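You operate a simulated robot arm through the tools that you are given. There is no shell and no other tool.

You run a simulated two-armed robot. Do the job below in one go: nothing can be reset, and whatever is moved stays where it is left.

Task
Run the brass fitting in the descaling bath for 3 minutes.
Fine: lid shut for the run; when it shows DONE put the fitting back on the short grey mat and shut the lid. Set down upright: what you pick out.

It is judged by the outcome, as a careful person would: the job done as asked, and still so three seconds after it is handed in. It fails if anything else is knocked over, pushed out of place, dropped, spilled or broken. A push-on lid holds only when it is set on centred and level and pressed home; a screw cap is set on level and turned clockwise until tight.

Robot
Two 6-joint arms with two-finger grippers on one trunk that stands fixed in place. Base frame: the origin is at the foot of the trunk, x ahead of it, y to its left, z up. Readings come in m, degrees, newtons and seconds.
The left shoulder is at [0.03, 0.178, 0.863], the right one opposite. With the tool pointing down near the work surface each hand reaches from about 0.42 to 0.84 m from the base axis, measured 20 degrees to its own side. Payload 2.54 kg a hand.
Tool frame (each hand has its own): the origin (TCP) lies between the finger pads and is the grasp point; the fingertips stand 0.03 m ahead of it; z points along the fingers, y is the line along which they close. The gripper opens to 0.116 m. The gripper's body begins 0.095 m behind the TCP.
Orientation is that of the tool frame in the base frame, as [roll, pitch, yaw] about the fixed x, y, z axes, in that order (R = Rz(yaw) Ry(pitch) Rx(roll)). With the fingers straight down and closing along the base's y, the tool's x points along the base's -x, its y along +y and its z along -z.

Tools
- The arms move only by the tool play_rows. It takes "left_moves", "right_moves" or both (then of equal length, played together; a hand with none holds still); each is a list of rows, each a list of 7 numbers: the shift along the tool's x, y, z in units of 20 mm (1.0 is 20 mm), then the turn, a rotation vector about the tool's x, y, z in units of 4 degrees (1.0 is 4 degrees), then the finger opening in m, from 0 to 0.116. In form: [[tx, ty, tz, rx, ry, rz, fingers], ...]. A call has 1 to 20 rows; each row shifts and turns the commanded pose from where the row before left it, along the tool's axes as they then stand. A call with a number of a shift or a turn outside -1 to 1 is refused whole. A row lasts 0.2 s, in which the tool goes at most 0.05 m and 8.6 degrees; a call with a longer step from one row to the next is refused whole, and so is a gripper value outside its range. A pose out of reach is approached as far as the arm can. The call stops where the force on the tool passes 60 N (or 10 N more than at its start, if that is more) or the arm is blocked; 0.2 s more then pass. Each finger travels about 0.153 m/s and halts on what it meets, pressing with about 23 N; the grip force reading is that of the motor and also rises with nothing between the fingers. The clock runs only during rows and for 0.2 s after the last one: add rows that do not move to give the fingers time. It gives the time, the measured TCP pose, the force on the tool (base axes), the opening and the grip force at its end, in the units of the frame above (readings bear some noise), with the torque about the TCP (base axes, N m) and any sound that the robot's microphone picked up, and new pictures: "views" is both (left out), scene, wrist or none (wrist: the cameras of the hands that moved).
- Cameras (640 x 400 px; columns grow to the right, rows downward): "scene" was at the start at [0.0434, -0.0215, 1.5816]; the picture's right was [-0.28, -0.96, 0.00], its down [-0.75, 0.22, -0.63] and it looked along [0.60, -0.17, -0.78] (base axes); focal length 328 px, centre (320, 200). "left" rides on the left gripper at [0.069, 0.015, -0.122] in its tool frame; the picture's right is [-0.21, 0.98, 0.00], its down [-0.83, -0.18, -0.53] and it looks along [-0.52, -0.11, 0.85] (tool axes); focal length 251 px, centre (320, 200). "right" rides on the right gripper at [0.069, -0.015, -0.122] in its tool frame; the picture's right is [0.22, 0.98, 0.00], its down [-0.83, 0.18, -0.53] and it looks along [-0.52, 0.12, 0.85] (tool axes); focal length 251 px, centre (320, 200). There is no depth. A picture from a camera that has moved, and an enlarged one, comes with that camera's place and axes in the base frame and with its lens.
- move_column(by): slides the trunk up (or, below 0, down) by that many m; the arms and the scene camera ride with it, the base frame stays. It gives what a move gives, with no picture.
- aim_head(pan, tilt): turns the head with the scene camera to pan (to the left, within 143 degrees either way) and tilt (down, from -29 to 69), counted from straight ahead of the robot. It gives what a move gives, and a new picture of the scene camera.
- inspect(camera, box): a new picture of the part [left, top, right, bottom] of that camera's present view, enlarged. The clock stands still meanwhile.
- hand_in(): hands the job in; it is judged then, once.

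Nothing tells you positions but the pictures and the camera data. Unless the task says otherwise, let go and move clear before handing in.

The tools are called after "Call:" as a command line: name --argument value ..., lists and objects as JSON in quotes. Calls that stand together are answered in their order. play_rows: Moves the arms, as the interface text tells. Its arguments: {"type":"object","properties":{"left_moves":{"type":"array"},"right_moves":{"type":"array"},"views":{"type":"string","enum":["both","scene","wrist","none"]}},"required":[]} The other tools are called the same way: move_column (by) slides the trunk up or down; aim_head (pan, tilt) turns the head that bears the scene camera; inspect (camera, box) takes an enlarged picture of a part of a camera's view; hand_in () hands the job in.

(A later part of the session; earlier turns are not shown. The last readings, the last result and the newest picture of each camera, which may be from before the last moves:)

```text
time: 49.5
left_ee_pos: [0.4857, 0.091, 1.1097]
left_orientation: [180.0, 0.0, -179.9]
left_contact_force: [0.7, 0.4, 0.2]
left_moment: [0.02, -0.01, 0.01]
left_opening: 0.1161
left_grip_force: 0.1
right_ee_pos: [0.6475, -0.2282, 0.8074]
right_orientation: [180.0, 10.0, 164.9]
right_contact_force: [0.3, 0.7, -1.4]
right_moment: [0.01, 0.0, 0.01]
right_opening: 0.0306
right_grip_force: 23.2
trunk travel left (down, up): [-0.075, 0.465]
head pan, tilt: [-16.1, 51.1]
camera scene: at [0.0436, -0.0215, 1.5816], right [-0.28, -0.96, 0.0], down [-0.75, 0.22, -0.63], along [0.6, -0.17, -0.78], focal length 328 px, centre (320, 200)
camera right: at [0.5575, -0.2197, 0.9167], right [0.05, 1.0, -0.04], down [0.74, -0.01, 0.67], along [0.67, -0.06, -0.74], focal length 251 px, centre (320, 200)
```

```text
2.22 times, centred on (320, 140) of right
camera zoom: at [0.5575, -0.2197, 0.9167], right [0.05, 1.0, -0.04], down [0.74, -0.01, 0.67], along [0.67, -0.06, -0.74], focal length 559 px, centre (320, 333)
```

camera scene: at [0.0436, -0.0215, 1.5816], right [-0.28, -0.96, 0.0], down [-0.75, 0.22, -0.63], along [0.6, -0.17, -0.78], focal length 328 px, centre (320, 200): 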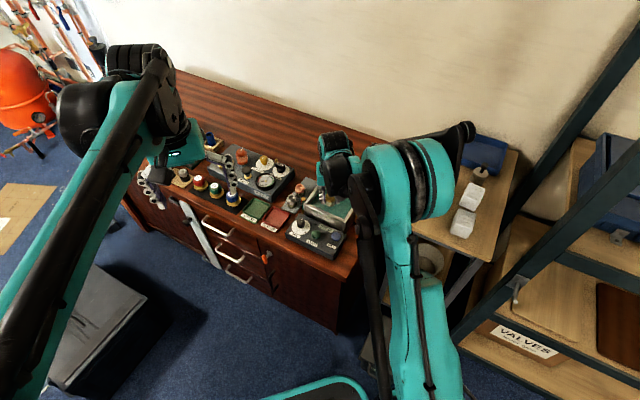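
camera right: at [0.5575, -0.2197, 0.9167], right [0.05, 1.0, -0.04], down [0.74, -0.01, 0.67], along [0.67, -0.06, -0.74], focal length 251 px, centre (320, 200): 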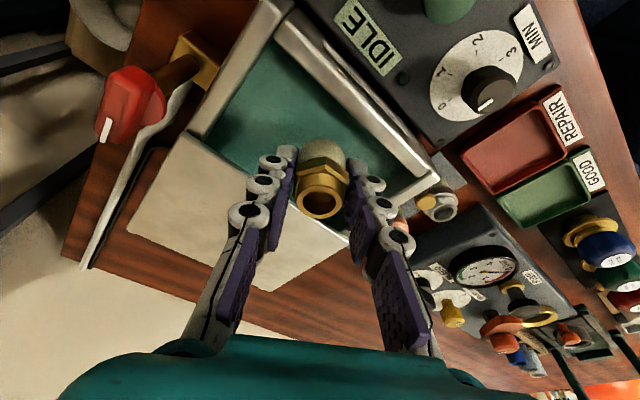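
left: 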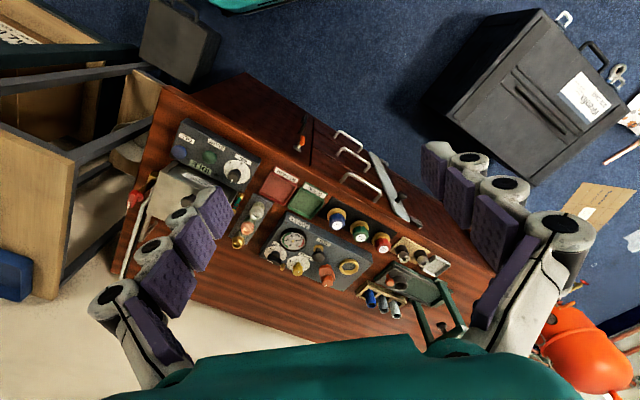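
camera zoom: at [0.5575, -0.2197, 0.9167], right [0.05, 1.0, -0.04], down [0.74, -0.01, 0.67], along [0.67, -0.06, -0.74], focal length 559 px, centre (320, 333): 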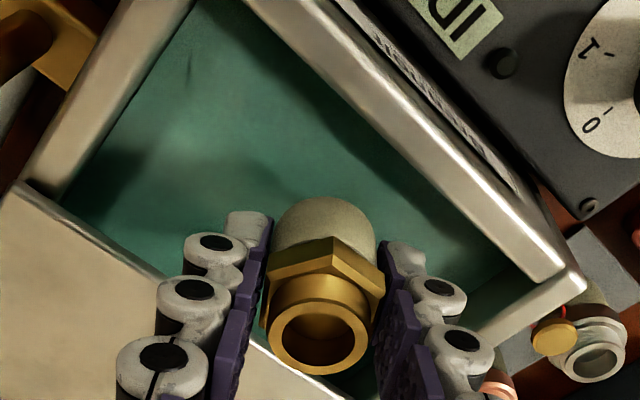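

The fitting is centred in the opening. I'll shift 4 mm rearward for clearance, and lower into the solution.

Call:
play_rows --right_moves '[[-0.17, -0.1, 0.03, 0, 0, 0, 0.0], [0.024, 0, 0.138, 0, 0, 0, 0.0], [0.049, 0, 0.277, 0, 0, 0, 0.0], [0.049, 0, 0.277, 0, 0, 0, 0.0], [0.049, 0, 0.277, 0, 0, 0, 0.0], [0.049, 0, 0.277, 0, 0, 0, 0.0], [0.049, 0, 0.277, 0, 0, 0, 0.0], [0.049, 0, 0.277, 0, 0, 0, 0.0], [0.049, 0, 0.277, 0, 0, 0, 0.0], [0.024, 0, 0.138, 0, 0, 0, 0.0], [0, 0, 0, 0, 0, 0, 0.0]]' --views "wrist"

Call:
inspect --camera "right" --box '[220, 80, 420, 250]'

Call:
inspect --camera "scene" --box '[290, 170, 370, 240]'

```text
time: 51.9
left_ee_pos: [0.4881, 0.0903, 1.1101]
left_orientation: [180.0, 0.0, 180.0]
left_contact_force: [0.0, -0.4, 1.0]
left_moment: [0.0, -0.01, -0.02]
left_opening: 0.1161
left_grip_force: 0.1
right_ee_pos: [0.6489, -0.2318, 0.7633]
right_orientation: [179.9, 10.1, 165.1]
right_contact_force: [0.4, -0.5, 0.0]
right_moment: [0.02, 0.02, -0.03]
right_opening: 0.0302
right_grip_force: 23.0
trunk travel left (down, up): [-0.075, 0.465]
head pan, tilt: [-16.1, 51.1]
camera right: at [0.5591, -0.2231, 0.8705], right [0.05, 1.0, -0.04], down [0.74, -0.01, 0.67], along [0.67, -0.06, -0.74], focal length 251 px, centre (320, 200)
```

right: 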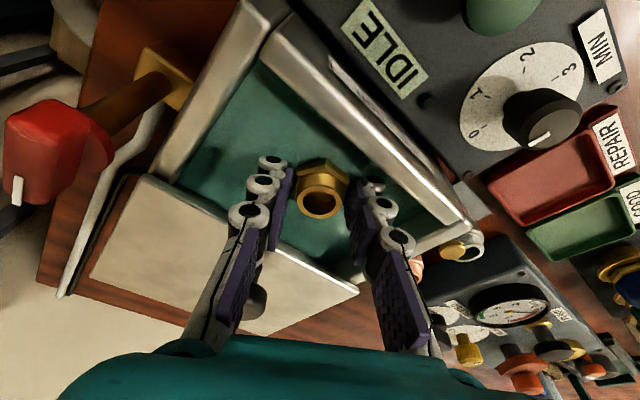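

```text
2.35 times, centred on (320, 165) of right
camera zoom: at [0.5591, -0.2231, 0.8705], right [0.05, 1.0, -0.04], down [0.74, -0.01, 0.67], along [0.67, -0.06, -0.74], focal length 592 px, centre (320, 282)
```

zoom: 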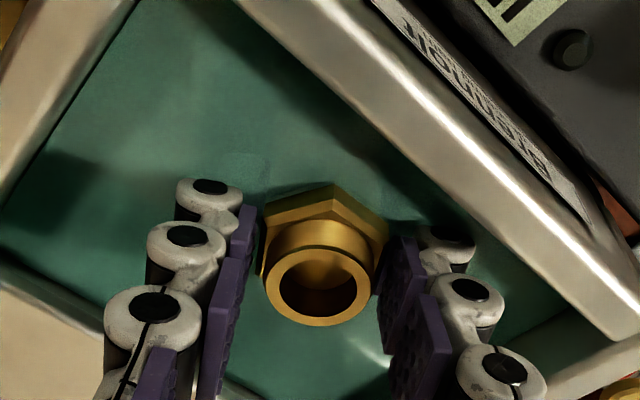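

```text
5.71 times, centred on (330, 205) of scene
camera zoom: at [0.0436, -0.0215, 1.5816], right [-0.28, -0.96, 0.0], down [-0.75, 0.22, -0.63], along [0.6, -0.17, -0.78], focal length 1876 px, centre (263, 171)
```

zoom: 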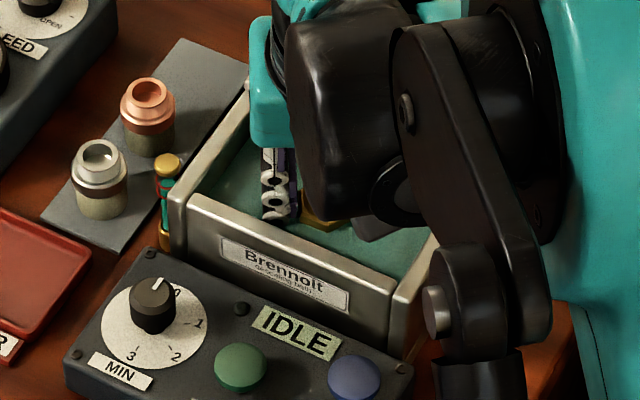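

The lower half of the fitting is in the solution, no contact yet. I'll lower in small steps watching the vertical force for the floor.

Call:
play_rows --right_moves '[[0.026, 0, 0.148, 0, 0, 0, 0.0], [0.026, 0, 0.148, 0, 0, 0, 0.0], [0.026, 0, 0.148, 0, 0, 0, 0.0], [0.013, 0, 0.074, 0, 0, 0, 0.0], [0, 0, 0, 0, 0, 0, 0.0]]' --views "none"

```text
time: 53.1
left_ee_pos: [0.4871, 0.091, 1.1095]
left_orientation: [-180.0, 0.0, -180.0]
left_contact_force: [0.6, 0.9, -0.3]
left_moment: [-0.01, 0.0, -0.01]
left_opening: 0.1158
left_grip_force: 0.1
right_ee_pos: [0.6507, -0.2312, 0.7529]
right_orientation: [180.0, 10.0, 164.9]
right_contact_force: [-0.1, -0.4, 0.0]
right_moment: [0.01, 0.02, 0.01]
right_opening: 0.0306
right_grip_force: 23.8
trunk travel left (down, up): [-0.075, 0.465]
head pan, tilt: [-16.1, 51.1]
```

Call:
play_rows --right_moves '[[0.017, 0, 0.098, 0, 0, 0, 0.0], [0.017, 0, 0.098, 0, 0, 0, 0.0], [0, 0, 0, 0, 0, 0, 0.0]]' --views "none"

```text
time: 53.9
left_ee_pos: [0.4857, 0.09, 1.1094]
left_orientation: [-180.0, 0.0, 180.0]
left_contact_force: [0.6, 0.6, -0.6]
left_moment: [-0.03, 0.01, 0.01]
left_opening: 0.1159
left_grip_force: 0.0
right_ee_pos: [0.6502, -0.2322, 0.7502]
right_orientation: [180.0, 10.1, 165.1]
right_contact_force: [2.9, -0.5, 14.6]
right_moment: [-0.04, -0.07, 0.02]
right_opening: 0.0307
right_grip_force: 22.9
trunk travel left (down, up): [-0.075, 0.465]
head pan, tilt: [-16.1, 51.1]
```

Floor contact felt (about 15 N) with the hand at z ≈ 0.750. I'll ease up 1 mm and release the fitting.

Call:
play_rows --right_moves '[[-0.009, 0, -0.049, 0, 0, 0, 0.0], [0, 0, 0, 0, 0, 0, 0.03], [0, 0, 0, 0, 0, 0, 0.034], [0, 0, 0, 0, 0, 0, 0.038], [0, 0, 0, 0, 0, 0, 0.042], [0, 0, 0, 0, 0, 0, 0.046], [0, 0, 0, 0, 0, 0, 0.046]]' --views "wrist"

Call:
inspect --camera "right" --box '[240, 110, 400, 250]'

```text
time: 55.5
left_ee_pos: [0.4877, 0.0907, 1.1103]
left_orientation: [180.0, 0.0, -180.0]
left_contact_force: [0.3, 0.1, 0.1]
left_moment: [0.0, -0.03, 0.0]
left_opening: 0.1161
left_grip_force: 0.2
right_ee_pos: [0.6491, -0.2309, 0.7498]
right_orientation: [180.0, 10.0, 165.0]
right_contact_force: [0.6, -0.2, 0.0]
right_moment: [-0.01, -0.02, -0.01]
right_opening: 0.046
right_grip_force: 0.1
trunk travel left (down, up): [-0.075, 0.465]
head pan, tilt: [-16.1, 51.1]
camera right: at [0.5602, -0.2229, 0.8574], right [0.05, 1.0, -0.04], down [0.74, -0.01, 0.67], along [0.67, -0.06, -0.74], focal length 251 px, centre (320, 200)
```

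right: 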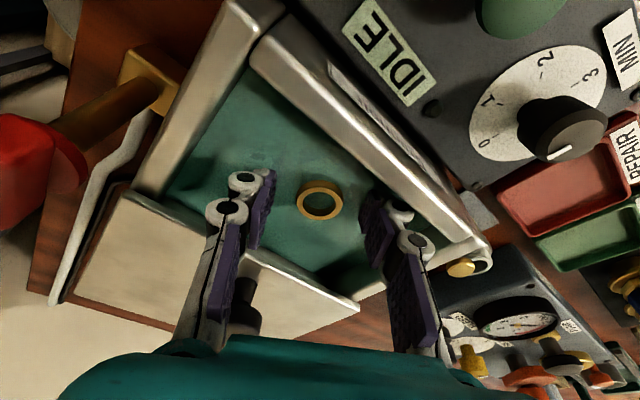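

```text
2.86 times, centred on (320, 180) of right
camera zoom: at [0.5602, -0.2229, 0.8574], right [0.05, 1.0, -0.04], down [0.74, -0.01, 0.67], along [0.67, -0.06, -0.74], focal length 718 px, centre (320, 257)
```

zoom: 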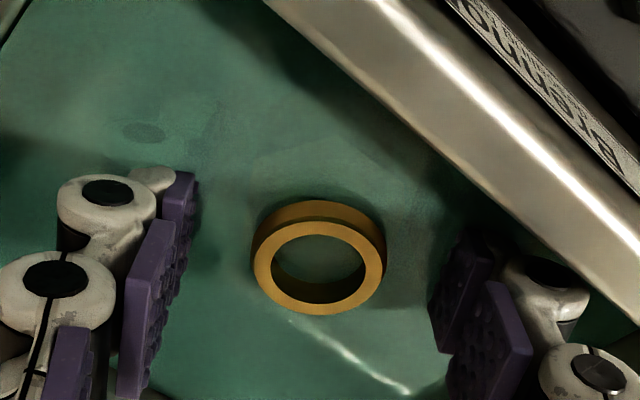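

The fitting stands upright in the bath with its top ring just above the surface. I'll raise the hand clear, then straighten it for the lid.

Call:
play_rows --right_moves '[[-0.035, 0, -0.197, 0, 0, 0, 0.046], [-0.07, 0, -0.394, 0, 0, 0, 0.046], [-0.13, 0, -0.739, 0, 0, 0, 0.046], [-0.13, 0, -0.739, 0, 0, 0, 0.046], [-0.13, 0, -0.739, 0, 0, 0, 0.046], [-0.13, 0, -0.739, 0, 0, 0, 0.046], [-0.13, 0, -0.739, 0, 0, 0, 0.046], [-0.13, 0, -0.739, 0, 0, 0, 0.046], [-0.13, 0, -0.739, 0, 0, 0, 0.046], [0, 0, 0, 0.163, 0, 0.923, 0.06], [0, 0, 0, 0.163, 0, 0.923, 0.06], [0, 0, 0, 0.163, 0, 0.923, 0.06], [0, 0, 0, 0.163, 0, 0.923, 0.06], [0, 0, 0, 0.163, 0, 0.923, 0.06], [0, 0, 0, 0.163, 0, 0.923, 0.06], [0, 0, 0, 0.163, 0, 0.923, 0.06], [0, 0, 0, 0.163, 0, 0.923, 0.06], [0, 0, 0, 0, 0.85, 0, 0.06], [0, 0, 0, 0, 0.85, 0, 0.06], [0, 0, 0, 0, 0.8, 0, 0.06]]' --views "both"

Call:
inspect --camera "right" --box '[220, 50, 420, 230]'

Call:
inspect --camera "scene" --box '[290, 180, 340, 230]'

```text
time: 59.7
left_ee_pos: [0.4876, 0.0916, 1.1093]
left_orientation: [179.9, -0.1, 180.0]
left_contact_force: [0.6, -0.7, -0.4]
left_moment: [0.02, 0.02, 0.04]
left_opening: 0.1159
left_grip_force: 0.1
right_ee_pos: [0.6507, -0.232, 0.8666]
right_orientation: [-180.0, 0.0, 134.9]
right_contact_force: [-0.8, -0.1, -0.3]
right_moment: [0.02, -0.03, 0.02]
right_opening: 0.06
right_grip_force: 0.2
trunk travel left (down, up): [-0.075, 0.465]
head pan, tilt: [-16.1, 51.1]
camera scene: at [0.0439, -0.0217, 1.5816], right [-0.28, -0.96, 0.0], down [-0.75, 0.22, -0.63], along [0.6, -0.17, -0.78], focal length 328 px, centre (320, 200)
camera right: at [0.5908, -0.1939, 0.9884], right [0.54, 0.84, 0.0], down [0.71, -0.46, 0.53], along [0.45, -0.29, -0.85], focal length 251 px, centre (320, 200)
```

scene: 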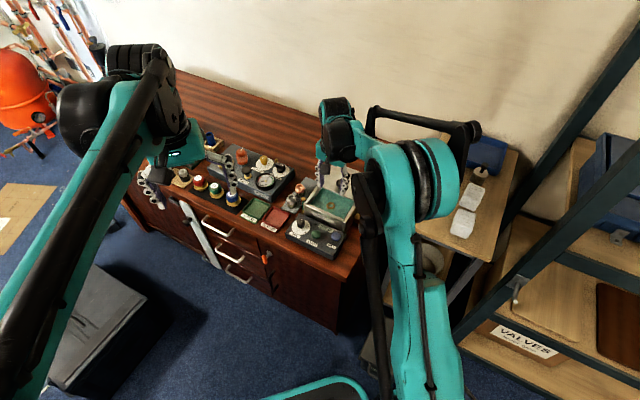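
right: 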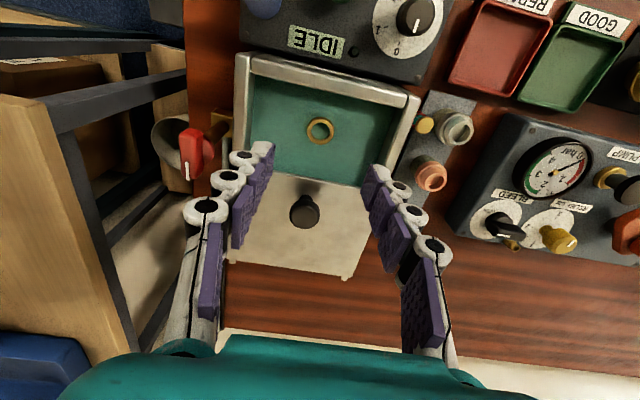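

```text
2.22 times, centred on (320, 140) of right
camera zoom: at [0.5908, -0.1939, 0.9884], right [0.54, 0.84, 0.0], down [0.71, -0.46, 0.53], along [0.45, -0.29, -0.85], focal length 559 px, centre (320, 333)
```

zoom: 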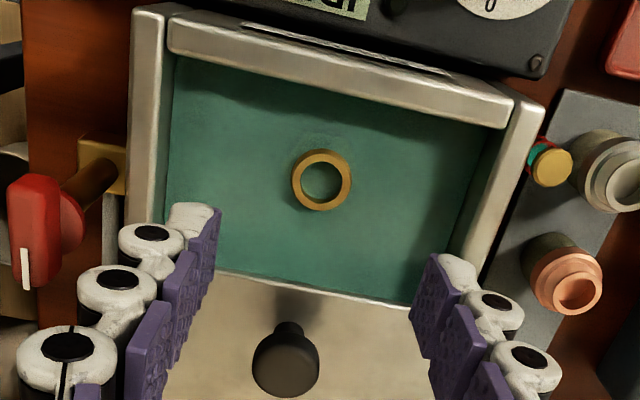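

```text
8.00 times, centred on (315, 205) of scene
camera zoom: at [0.0439, -0.0217, 1.5816], right [-0.28, -0.96, 0.0], down [-0.75, 0.22, -0.63], along [0.6, -0.17, -0.78], focal length 2627 px, centre (360, 160)
```

zoom: 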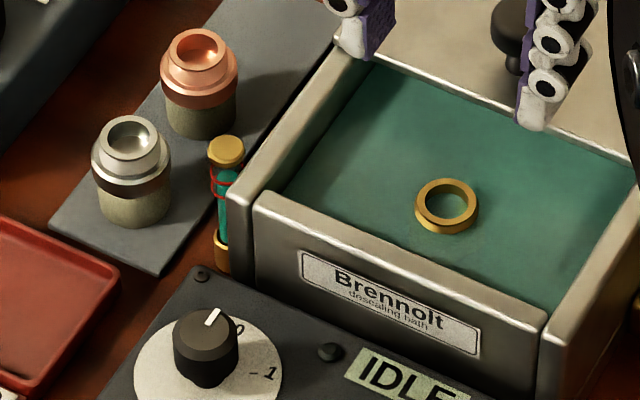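

The brass fitting stands centred in the bath and the level gauge reads within the red rings. Now I'll grip the lid knob again.

Call:
play_rows --right_moves '[[-0.73, -0.01, 0, 0, 0, 0, 0.06], [-0.73, -0.01, 0, 0, 0, 0, 0.06], [-0.73, -0.01, 0, 0, 0, 0, 0.06], [-0.73, -0.01, 0, 0, 0, 0, 0.06], [0, 0, 0.6, 0, 0, 0, 0.06], [0, 0, 0.6, 0, 0, 0, 0.06], [0, 0, 0.6, 0, 0, 0, 0.06], [0, 0, 0.6, 0, 0, 0, 0.06], [0, 0, 0.1, 0, 0, 0, 0.06], [0, 0, 0, 0, 0, 0, 0.06]]' --views "wrist"

Call:
inspect --camera "right" --box '[240, 80, 400, 230]'

```text
time: 61.9
left_ee_pos: [0.4865, 0.0904, 1.1087]
left_orientation: [180.0, 0.1, -179.9]
left_contact_force: [0.0, 0.2, 0.9]
left_moment: [0.0, 0.01, -0.03]
left_opening: 0.1159
left_grip_force: 0.0
right_ee_pos: [0.6921, -0.2739, 0.8176]
right_orientation: [180.0, 0.0, 135.0]
right_contact_force: [0.1, 0.5, 0.8]
right_moment: [0.03, 0.0, 0.0]
right_opening: 0.06
right_grip_force: 0.0
trunk travel left (down, up): [-0.075, 0.465]
head pan, tilt: [-16.1, 51.1]
camera right: at [0.632, -0.2353, 0.9381], right [0.54, 0.84, 0.0], down [0.71, -0.46, 0.53], along [0.45, -0.29, -0.85], focal length 251 px, centre (320, 200)
```

right: 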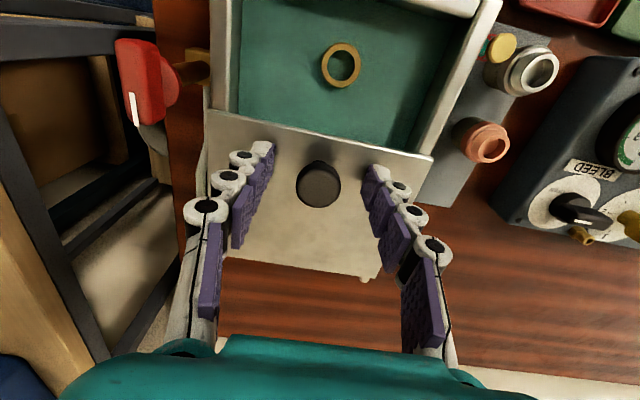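

```text
2.67 times, centred on (320, 155) of right
camera zoom: at [0.632, -0.2353, 0.9381], right [0.54, 0.84, 0.0], down [0.71, -0.46, 0.53], along [0.45, -0.29, -0.85], focal length 670 px, centre (320, 320)
```

zoom: 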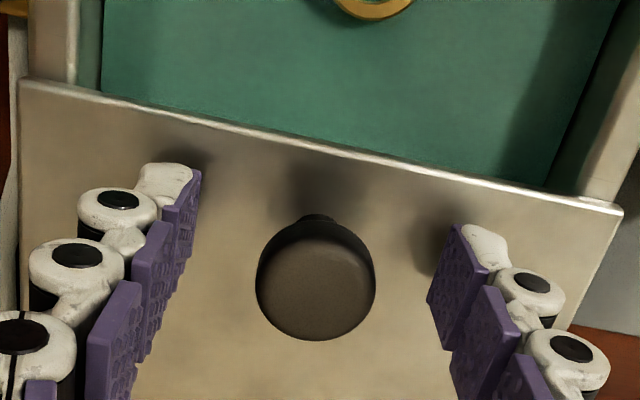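

Knob is centred; closing on it and then sliding the lid shut.

Call:
play_rows --right_moves '[[-0.06, -0.04, 0, 0, 0, 0, 0.06], [0, 0, 0, 0, 0, 0, 0.035], [0, 0, 0, 0, 0, 0, 0.02], [0, 0, 0, 0, 0, 0, 0.01], [0, 0, 0, 0, 0, 0, 0.01], [0, 0, 0, 0, 0, 0, 0.01]]' --views "none"

```text
time: 63.3
left_ee_pos: [0.4877, 0.0915, 1.1112]
left_orientation: [180.0, 0.0, -179.8]
left_contact_force: [0.2, -0.6, 0.1]
left_moment: [-0.01, 0.03, 0.03]
left_opening: 0.116
left_grip_force: 0.0
right_ee_pos: [0.6917, -0.2749, 0.8181]
right_orientation: [-179.9, 0.0, 135.2]
right_contact_force: [2.5, 2.2, 1.6]
right_moment: [-0.01, -0.07, 0.04]
right_opening: 0.0249
right_grip_force: 44.6
trunk travel left (down, up): [-0.075, 0.465]
head pan, tilt: [-16.1, 51.1]
```

Call:
play_rows --right_moves '[[0.2, 0, 0, 0, 0, 0, 0.01], [0.4, 0, 0, 0, 0, 0, 0.01], [0.4, 0, 0, 0, 0, 0, 0.01], [0.4, 0, 0, 0, 0, 0, 0.01], [0.4, 0, 0, 0, 0, 0, 0.01], [0.4, 0, 0, 0, 0, 0, 0.01], [0.4, 0, 0, 0, 0, 0, 0.01], [0.4, 0, 0, 0, 0, 0, 0.01], [0.4, 0, 0, 0, 0, 0, 0.01], [0.4, 0, 0, 0, 0, 0, 0.01], [0.3, 0, 0, 0, 0, 0, 0.01], [0.2, 0, 0, 0, 0, 0, 0.01], [0, 0, 0, 0, 0, 0, 0.01]]' --views "wrist"

Call:
inspect --camera "scene" --box '[290, 165, 370, 240]'

Call:
inspect --camera "right" --box '[220, 60, 420, 230]'

```text
time: 66.1
left_ee_pos: [0.4887, 0.0919, 1.1086]
left_orientation: [180.0, 0.0, -179.9]
left_contact_force: [0.1, 0.4, 0.2]
left_moment: [0.01, 0.01, 0.01]
left_opening: 0.1159
left_grip_force: 0.0
right_ee_pos: [0.631, -0.2138, 0.8166]
right_orientation: [-179.9, 0.0, 135.2]
right_contact_force: [11.2, 12.5, -6.7]
right_moment: [0.18, -0.18, 0.03]
right_opening: 0.0251
right_grip_force: 45.4
trunk travel left (down, up): [-0.075, 0.465]
head pan, tilt: [-16.1, 51.1]
camera right: at [0.5715, -0.1752, 0.9387], right [0.54, 0.84, 0.0], down [0.71, -0.45, 0.53], along [0.45, -0.29, -0.85], focal length 251 px, centre (320, 200)
```

right: 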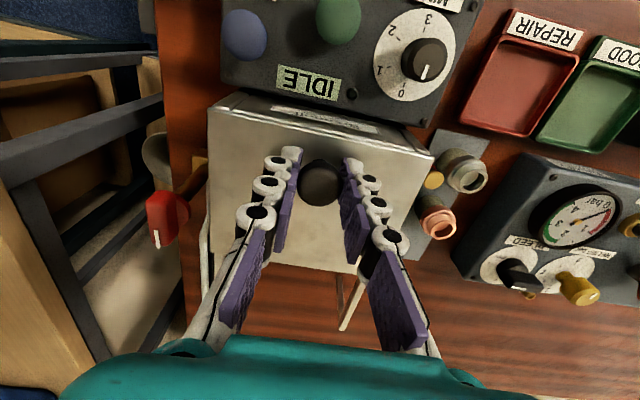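

```text
5.33 times, centred on (330, 202) of scene
camera zoom: at [0.0456, -0.0203, 1.5815], right [-0.28, -0.96, 0.0], down [-0.75, 0.21, -0.63], along [0.6, -0.17, -0.78], focal length 1751 px, centre (267, 187)
```

zoom: 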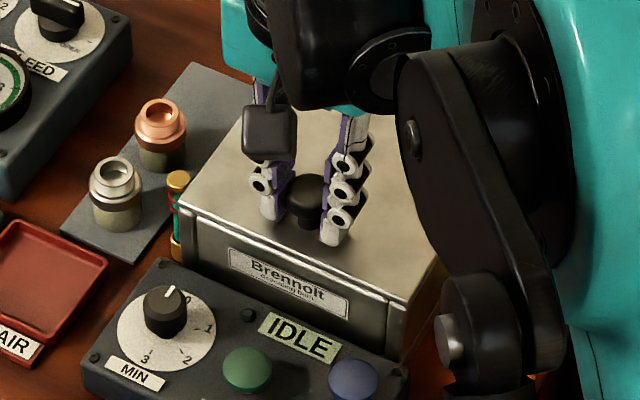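

```text
2.35 times, centred on (320, 145) of right
camera zoom: at [0.5715, -0.1752, 0.9387], right [0.54, 0.84, 0.0], down [0.71, -0.45, 0.53], along [0.45, -0.29, -0.85], focal length 592 px, centre (320, 329)
```

zoom: 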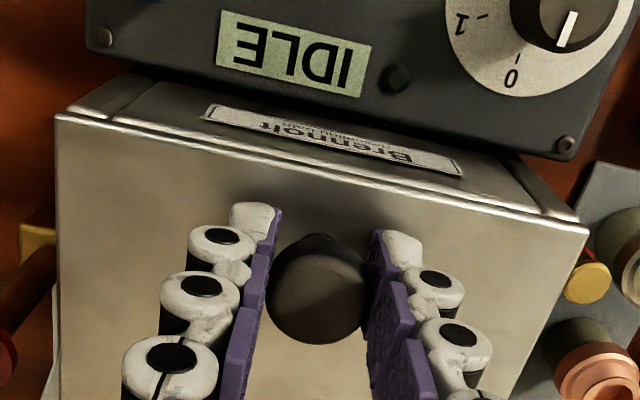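

The lid is nearly shut, about 4 mm to go by the readings, with some sideways load. I'll relieve that and push it home.

Call:
play_rows --right_moves '[[0, 0.08, 0, 0, 0, 0, 0.01], [0.08, 0, 0, 0, 0, 0, 0.01], [0.08, 0, 0, 0, 0, 0, 0.01], [0.06, 0, 0, 0, 0, 0, 0.01], [0.04, 0, 0, 0, 0, 0, 0.01], [0, 0, 0, 0, 0, 0, 0.01]]' --views "none"

Call:
inspect --camera "right" --box '[220, 60, 420, 230]'

Call:
inspect --camera "scene" --box '[290, 165, 370, 240]'

```text
time: 67.5
left_ee_pos: [0.4869, 0.0896, 1.1103]
left_orientation: [179.9, 0.0, 179.9]
left_contact_force: [-0.7, -1.2, -0.6]
left_moment: [0.01, 0.03, -0.04]
left_opening: 0.1161
left_grip_force: 0.0
right_ee_pos: [0.6301, -0.21, 0.8162]
right_orientation: [-180.0, 0.2, 134.9]
right_contact_force: [14.8, -8.9, 15.8]
right_moment: [0.01, -0.04, -0.05]
right_opening: 0.025
right_grip_force: 45.2
trunk travel left (down, up): [-0.075, 0.465]
head pan, tilt: [-16.1, 51.1]
```

```text
2.35 times, centred on (320, 145) of right
camera zoom: at [0.5691, -0.1728, 0.9384], right [0.54, 0.84, 0.0], down [0.71, -0.46, 0.54], along [0.45, -0.29, -0.84], focal length 592 px, centre (320, 329)
```

zoom: 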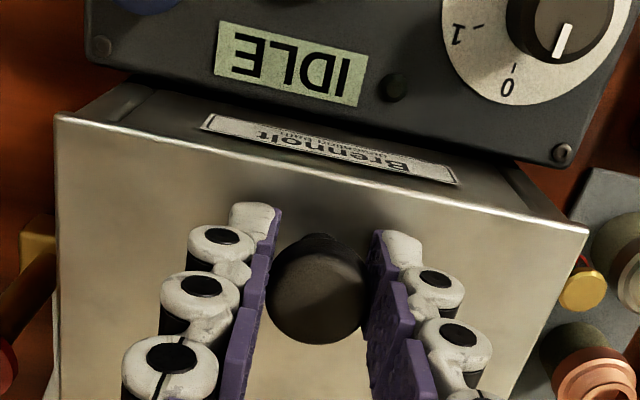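

```text
5.33 times, centred on (330, 202) of scene
camera zoom: at [0.0437, -0.0222, 1.5818], right [-0.28, -0.96, 0.0], down [-0.75, 0.22, -0.63], along [0.6, -0.17, -0.78], focal length 1751 px, centre (267, 187)
```

zoom: 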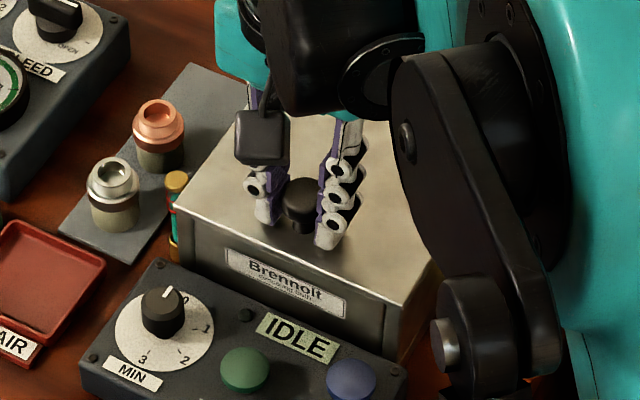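

The lid is shut against its stop. I'll let go, rise and move over the MIN dial.

Call:
play_rows --right_moves '[[-0.08, 0, 0, 0, 0, 0, 0.01], [0, 0, 0, 0, 0, 0, 0.04], [0, 0, 0, 0, 0, 0, 0.06], [0, 0, -0.4, 0, 0, 0, 0.06], [0, 0, -0.8, 0, 0, 0, 0.06], [0, 0, -0.8, 0, 0, 0, 0.06], [0, 0, -0.8, 0, 0, 0, 0.06], [0, 0, -0.8, 0, 0, 0, 0.06], [0.7, 0.5, 0, 0, 0, 0, 0.06], [0.7, 0.5, 0, 0, 0, 0, 0.06], [0.7, 0.5, 0, 0, 0, 0, 0.06], [0.7, 0.5, 0, 0, 0, 0, 0.06], [0.7, 0.5, 0, 0, 0, 0, 0.06], [0, 0, 0.5, 0, 0, 0, 0.05], [0, 0, 0.5, 0, 0, 0, 0.05], [0, 0, 0, 0, 0, 0, 0.05]]' --views "both"

Call:
inspect --camera "right" --box '[220, 50, 420, 230]'

Call:
inspect --camera "scene" --box '[280, 165, 380, 260]'

```text
time: 70.9
left_ee_pos: [0.4867, 0.0919, 1.1094]
left_orientation: [179.9, 0.1, 180.0]
left_contact_force: [0.4, -0.4, 0.8]
left_moment: [0.0, 0.02, -0.02]
left_opening: 0.1159
left_grip_force: 0.1
right_ee_pos: [0.6139, -0.1249, 0.8687]
right_orientation: [-179.9, 0.0, 135.0]
right_contact_force: [-1.2, -0.2, 0.2]
right_moment: [0.0, -0.02, 0.01]
right_opening: 0.0501
right_grip_force: 0.0
trunk travel left (down, up): [-0.075, 0.465]
head pan, tilt: [-16.1, 51.1]
camera scene: at [0.0435, -0.0215, 1.5816], right [-0.28, -0.96, 0.0], down [-0.75, 0.22, -0.63], along [0.6, -0.17, -0.78], focal length 328 px, centre (320, 200)
camera right: at [0.5548, -0.0871, 0.9904], right [0.54, 0.84, 0.0], down [0.71, -0.46, 0.53], along [0.45, -0.29, -0.85], focal length 251 px, centre (320, 200)
```

scene: 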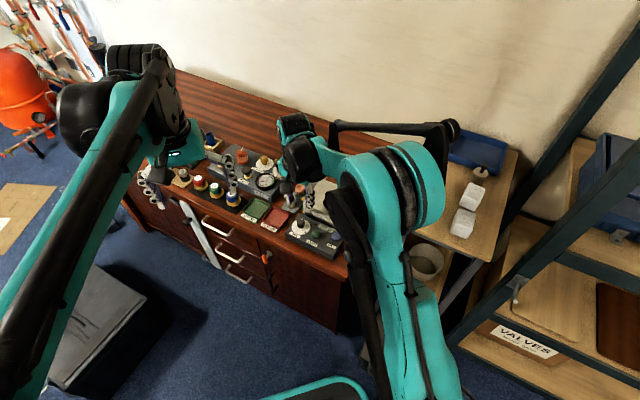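
right: 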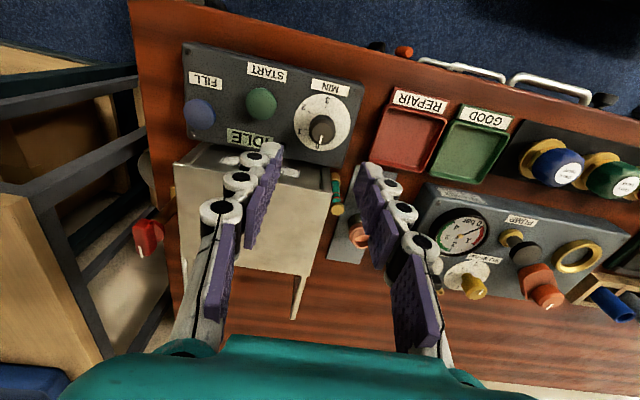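

```text
2.22 times, centred on (320, 140) of right
camera zoom: at [0.5548, -0.0871, 0.9904], right [0.54, 0.84, 0.0], down [0.71, -0.46, 0.53], along [0.45, -0.29, -0.85], focal length 559 px, centre (320, 333)
```

zoom: 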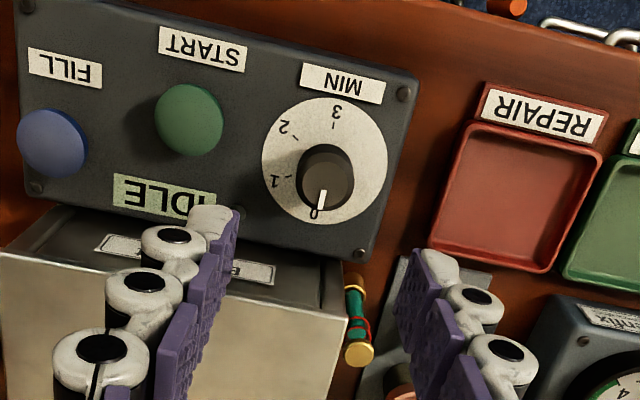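

```text
4.21 times, centred on (330, 212) of scene
camera zoom: at [0.0435, -0.0215, 1.5816], right [-0.28, -0.96, 0.0], down [-0.75, 0.22, -0.63], along [0.6, -0.17, -0.78], focal length 1383 px, centre (278, 147)
```

zoom: 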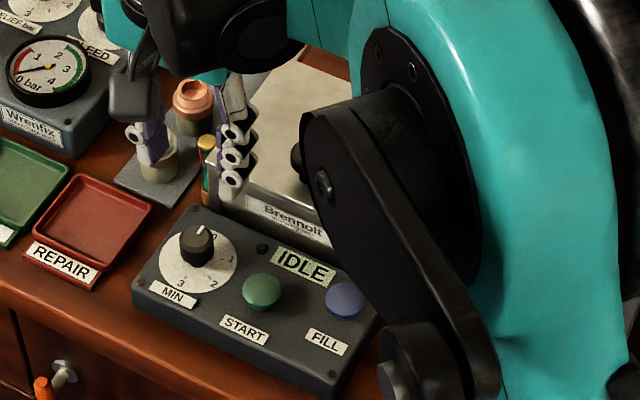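

The dial knob is nearly under the hand. I'll turn the hand back 45° (so I have room to turn clockwise) and centre over the dial.

Call:
play_rows --right_moves '[[0.15, 0.14, 0, 0, 0, 0, 0.05], [0, 0, 0, 0, 0, -0.9375, 0.05], [0, 0, 0, 0, 0, -0.9375, 0.05], [0, 0, 0, 0, 0, -0.9375, 0.05], [0, 0, 0, 0, 0, -0.9375, 0.05], [0, 0, 0, 0, 0, -0.9375, 0.05], [0, 0, 0, 0, 0, -0.9375, 0.05], [0, 0, 0, 0, 0, -0.9375, 0.05], [0, 0, 0, 0, 0, -0.9375, 0.05], [0, 0, 0, 0, 0, -0.9375, 0.05], [0, 0, 0, 0, 0, -0.9375, 0.05], [0, 0, 0, 0, 0, -0.9375, 0.05], [0, 0, 0, 0, 0, -0.9375, 0.05], [0, 0, 0.8, 0, 0, 0, 0.05], [0, 0, 0.8, 0, 0, 0, 0.05], [0, 0, 0.8, 0, 0, 0, 0.05], [0, 0, 0, 0, 0, 0, 0.05]]' --views "wrist"

Call:
inspect --camera "right" --box '[240, 80, 400, 230]'

Call:
inspect --camera "scene" --box '[280, 175, 360, 260]'

```text
time: 74.5
left_ee_pos: [0.4863, 0.0904, 1.1115]
left_orientation: [-180.0, 0.0, 180.0]
left_contact_force: [-1.1, -0.5, -0.2]
left_moment: [-0.01, 0.01, 0.0]
left_opening: 0.1158
left_grip_force: 0.0
right_ee_pos: [0.6135, -0.1221, 0.8216]
right_orientation: [180.0, 0.0, 179.9]
right_contact_force: [-0.3, 0.5, -0.6]
right_moment: [-0.01, -0.02, 0.0]
right_opening: 0.05
right_grip_force: 0.1
trunk travel left (down, up): [-0.075, 0.465]
head pan, tilt: [-16.1, 51.1]
camera right: at [0.545, -0.1366, 0.9427], right [-0.22, 0.98, 0.0], down [0.83, 0.18, 0.53], along [0.52, 0.12, -0.85], focal length 251 px, centre (320, 200)
```

right: 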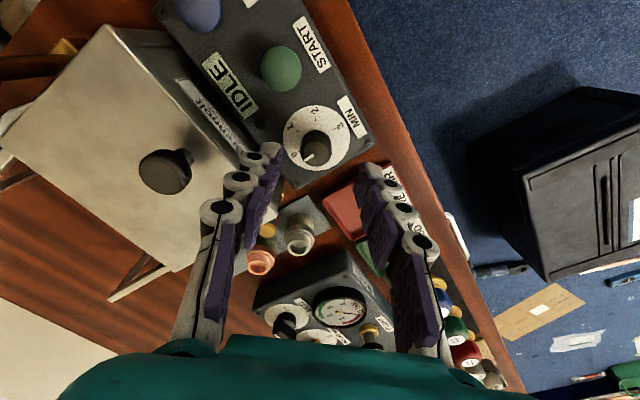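

```text
2.67 times, centred on (320, 155) of right
camera zoom: at [0.545, -0.1366, 0.9427], right [-0.22, 0.98, 0.0], down [0.83, 0.18, 0.53], along [0.52, 0.12, -0.85], focal length 670 px, centre (320, 320)
```

zoom: 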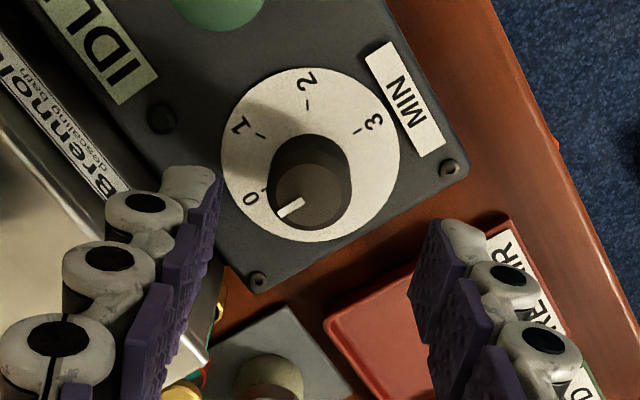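

```text
4.71 times, centred on (320, 218) of scene
camera zoom: at [0.0433, -0.0214, 1.5816], right [-0.28, -0.96, 0.0], down [-0.75, 0.22, -0.63], along [0.6, -0.17, -0.78], focal length 1545 px, centre (320, 118)
```

zoom: 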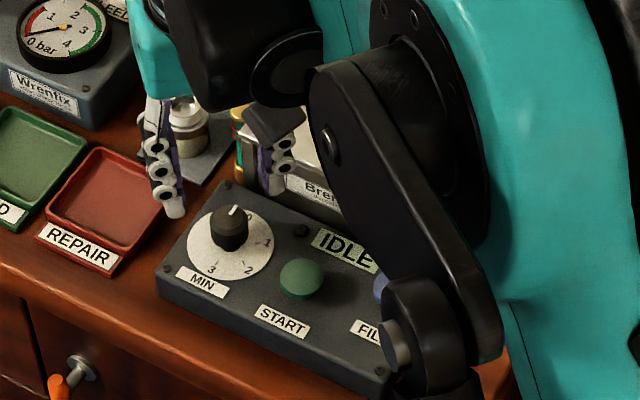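

The dial is within about 2 mm of centre. I'll correct and descend around it, then grip.

Call:
play_rows --right_moves '[[0.03, -0.11, 0.3, 0, 0, 0, 0.05], [0, 0, 0.7, 0, 0, 0, 0.05], [0, 0, 0.7, 0, 0, 0, 0.05], [0, 0, 0.5, 0, 0, 0, 0.05], [0, 0, 0.15, 0, 0, 0, 0.05], [0, 0, 0, 0, 0, 0, 0.05]]' --views "wrist"

Call:
inspect --camera "right" --box '[240, 100, 400, 250]'

Call:
inspect --camera "scene" --box '[280, 175, 360, 260]'

```text
time: 75.9
left_ee_pos: [0.4879, 0.0908, 1.1098]
left_orientation: [180.0, 0.1, -180.0]
left_contact_force: [-0.2, 0.4, -0.3]
left_moment: [0.02, -0.01, -0.03]
left_opening: 0.1158
left_grip_force: 0.1
right_ee_pos: [0.6137, -0.1224, 0.7741]
right_orientation: [180.0, 0.0, -179.9]
right_contact_force: [0.1, -0.6, 0.2]
right_moment: [-0.03, 0.01, 0.0]
right_opening: 0.0502
right_grip_force: 0.0
trunk travel left (down, up): [-0.075, 0.465]
head pan, tilt: [-16.1, 51.1]
camera right: at [0.5447, -0.1381, 0.8959], right [-0.22, 0.98, 0.0], down [0.83, 0.18, 0.53], along [0.52, 0.12, -0.85], focal length 251 px, centre (320, 200)
```

right: 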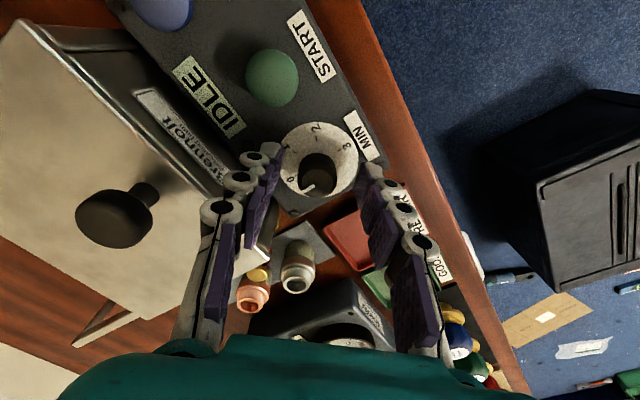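

```text
2.67 times, centred on (320, 175) of right
camera zoom: at [0.5447, -0.1381, 0.8959], right [-0.22, 0.98, 0.0], down [0.83, 0.18, 0.53], along [0.52, 0.12, -0.85], focal length 670 px, centre (320, 267)
```

zoom: 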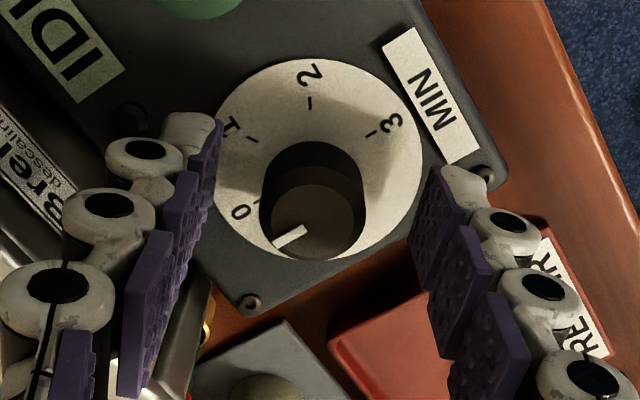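

```text
4.71 times, centred on (320, 218) of scene
camera zoom: at [0.0435, -0.0214, 1.5816], right [-0.28, -0.96, 0.0], down [-0.75, 0.22, -0.63], along [0.6, -0.17, -0.78], focal length 1545 px, centre (320, 118)
```

zoom: 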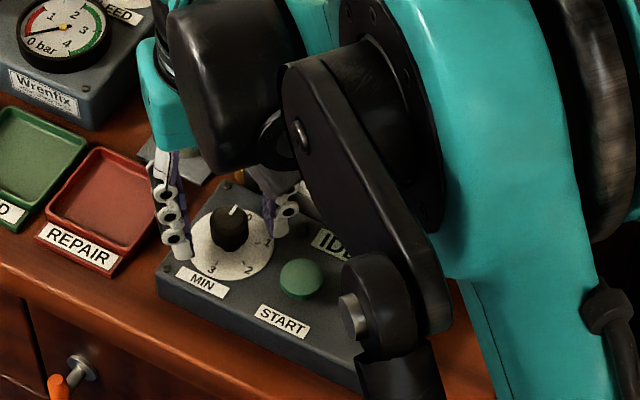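

The dial is between the fingers. Closing on it now.

Call:
play_rows --right_moves '[[-0.02, -0.06, 0, 0, 0, 0, 0.05], [0, 0, 0, 0, 0, 0, 0.035], [0, 0, 0, 0, 0, 0, 0.025], [0, 0, 0, 0, 0, 0, 0.01], [0, 0, 0, 0, 0, 0, 0.01]]' --views "none"

Call:
inspect --camera "right" --box '[240, 100, 400, 250]'

```text
time: 77.1
left_ee_pos: [0.4855, 0.0902, 1.109]
left_orientation: [180.0, 0.0, -180.0]
left_contact_force: [-0.8, -0.1, -0.3]
left_moment: [0.02, 0.0, 0.0]
left_opening: 0.1158
left_grip_force: 0.1
right_ee_pos: [0.6148, -0.1244, 0.7748]
right_orientation: [180.0, 0.0, -179.9]
right_contact_force: [0.2, 4.3, -0.7]
right_moment: [0.18, 0.0, -0.01]
right_opening: 0.0241
right_grip_force: 44.8
trunk travel left (down, up): [-0.075, 0.465]
head pan, tilt: [-16.1, 51.1]
```

```text
2.67 times, centred on (320, 175) of right
camera zoom: at [0.545, -0.1393, 0.8962], right [-0.22, 0.98, 0.0], down [0.83, 0.18, 0.53], along [0.52, 0.12, -0.85], focal length 670 px, centre (320, 267)
```

zoom: 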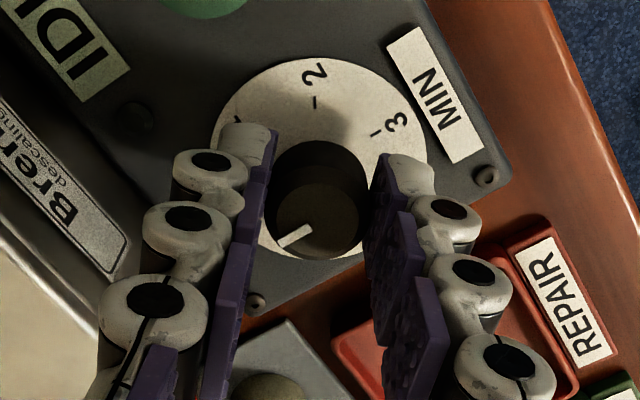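

Gripped. I'll turn clockwise 60° first and check the pointer.

Call:
play_rows --right_moves '[[0, 0, 0, 0, 0, 1, 0.01], [0, 0, 0, 0, 0, 1, 0.01], [0, 0, 0, 0, 0, 1, 0.01], [0, 0, 0, 0, 0, 1, 0.01], [0, 0, 0, 0, 0, 1, 0.01], [0, 0, 0, 0, 0, 1, 0.01], [0, 0, 0, 0, 0, 1, 0.01], [0, 0, 0, 0, 0, 1, 0.01], [0, 0, 0, 0, 0, 1, 0.01], [0, 0, 0, 0, 0, 1, 0.01], [0, 0, 0, 0, 0, 1, 0.01], [0, 0, 0, 0, 0, 1, 0.01], [0, 0, 0, 0, 0, 1, 0.01], [0, 0, 0, 0, 0, 1, 0.01], [0, 0, 0, 0, 0, 1, 0.01], [0, 0, 0, 0, 0, 0, 0.01]]' --views "wrist"

Call:
inspect --camera "right" --box '[240, 100, 400, 250]'

Call:
inspect --camera "scene" --box '[280, 185, 360, 260]'

```text
time: 80.5
left_ee_pos: [0.4887, 0.0924, 1.1083]
left_orientation: [-179.9, 0.0, -179.9]
left_contact_force: [-0.9, 0.2, -0.9]
left_moment: [0.02, -0.01, 0.0]
left_opening: 0.1162
left_grip_force: 0.0
right_ee_pos: [0.6154, -0.1228, 0.7743]
right_orientation: [179.9, 0.0, 120.0]
right_contact_force: [18.3, 29.2, 15.5]
right_moment: [0.51, -0.64, 0.11]
right_opening: 0.0242
right_grip_force: 44.7
trunk travel left (down, up): [-0.075, 0.465]
head pan, tilt: [-16.1, 51.1]
camera right: at [0.5673, -0.0697, 0.8961], right [0.74, 0.67, 0.0], down [0.57, -0.62, 0.53], along [0.36, -0.39, -0.85], focal length 251 px, centre (320, 200)
```

right: 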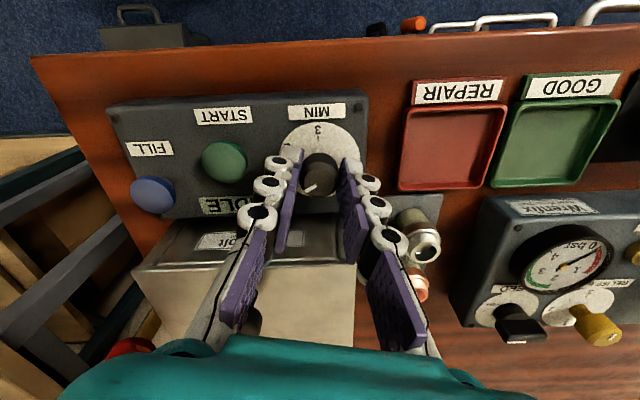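

```text
2.67 times, centred on (320, 175) of right
camera zoom: at [0.5673, -0.0697, 0.8961], right [0.74, 0.67, 0.0], down [0.57, -0.62, 0.53], along [0.36, -0.39, -0.85], focal length 670 px, centre (320, 267)
```

zoom: 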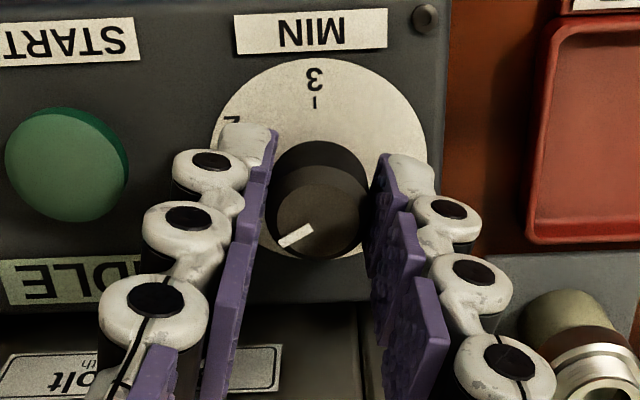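

```text
5.33 times, centred on (320, 222) of scene
camera zoom: at [0.044, -0.0178, 1.5817], right [-0.28, -0.96, 0.0], down [-0.75, 0.21, -0.63], along [0.6, -0.18, -0.78], focal length 1751 px, centre (320, 80)
```

zoom: 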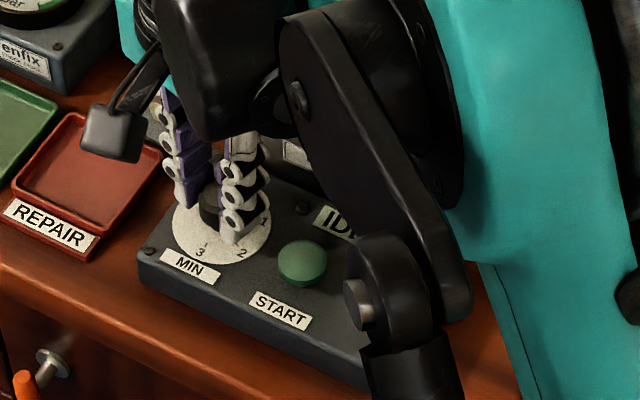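

The pointer has moved to 1 with the hand. There's some sideways load, so I'll ease that, then keep turning.

Call:
play_rows --right_moves '[[0.04, 0.07, -0.02, 0, 0, 0, 0.01], [0.04, 0.06, -0.02, 0, 0, 0, 0.01], [0, 0, 0, 0, 0, 0, 0.01]]' --views "none"

```text
time: 81.3
left_ee_pos: [0.4872, 0.0923, 1.1091]
left_orientation: [-180.0, -0.1, 180.0]
left_contact_force: [0.5, 0.3, -0.3]
left_moment: [-0.01, -0.01, 0.02]
left_opening: 0.1159
left_grip_force: 0.0
right_ee_pos: [0.6147, -0.1229, 0.7731]
right_orientation: [-179.8, -0.1, 120.1]
right_contact_force: [-3.5, 18.2, -11.8]
right_moment: [0.47, 0.06, 0.04]
right_opening: 0.0242
right_grip_force: 45.5
trunk travel left (down, up): [-0.075, 0.465]
head pan, tilt: [-16.1, 51.1]
```

Call:
play_rows --right_moves '[[0, 0.03, 0.017, 0, 0, 0.5, 0.01], [0, 0, 0, 0, 0, 1, 0.01], [0, 0, 0, 0, 0, 1, 0.01], [0, 0, 0, 0, 0, 1, 0.01], [0, 0, 0, 0, 0, 1, 0.01], [0, 0, 0, 0, 0, 1, 0.01], [0, 0, 0, 0, 0, 1, 0.01], [0, 0, 0, 0, 0, 1, 0.01], [0, 0, 0, 0, 0, 0, 0.01]]' --views "wrist"

Call:
inspect --camera "right" --box '[240, 100, 400, 250]'

```text
time: 83.3
left_ee_pos: [0.4874, 0.0906, 1.1093]
left_orientation: [179.9, 0.0, -180.0]
left_contact_force: [0.2, 0.7, -1.0]
left_moment: [0.0, -0.02, -0.01]
left_opening: 0.1159
left_grip_force: 0.1
right_ee_pos: [0.6171, -0.1205, 0.7743]
right_orientation: [180.0, 0.1, 89.9]
right_contact_force: [-1.1, 7.0, -5.2]
right_moment: [0.0, 0.02, -0.03]
right_opening: 0.0242
right_grip_force: 44.9
trunk travel left (down, up): [-0.075, 0.465]
head pan, tilt: [-16.1, 51.1]
camera right: at [0.6014, -0.0523, 0.8961], right [0.98, 0.21, 0.0], down [0.18, -0.83, 0.53], along [0.11, -0.52, -0.84], focal length 251 px, centre (320, 200)
```

right: 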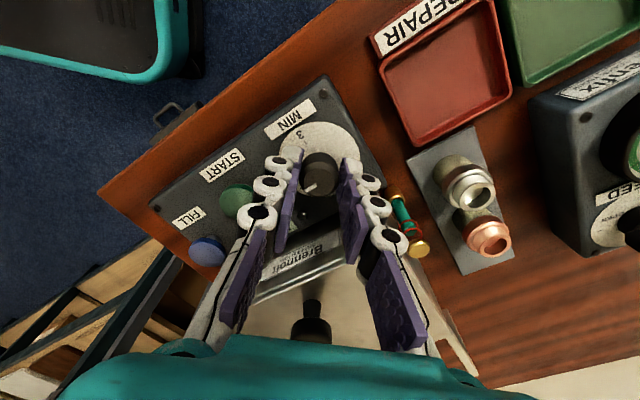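

```text
2.67 times, centred on (320, 175) of right
camera zoom: at [0.6014, -0.0523, 0.8961], right [0.98, 0.21, 0.0], down [0.18, -0.83, 0.53], along [0.11, -0.52, -0.84], focal length 670 px, centre (320, 267)
```

zoom: 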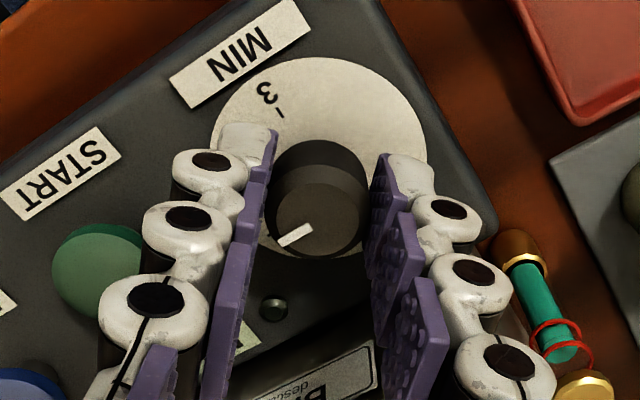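

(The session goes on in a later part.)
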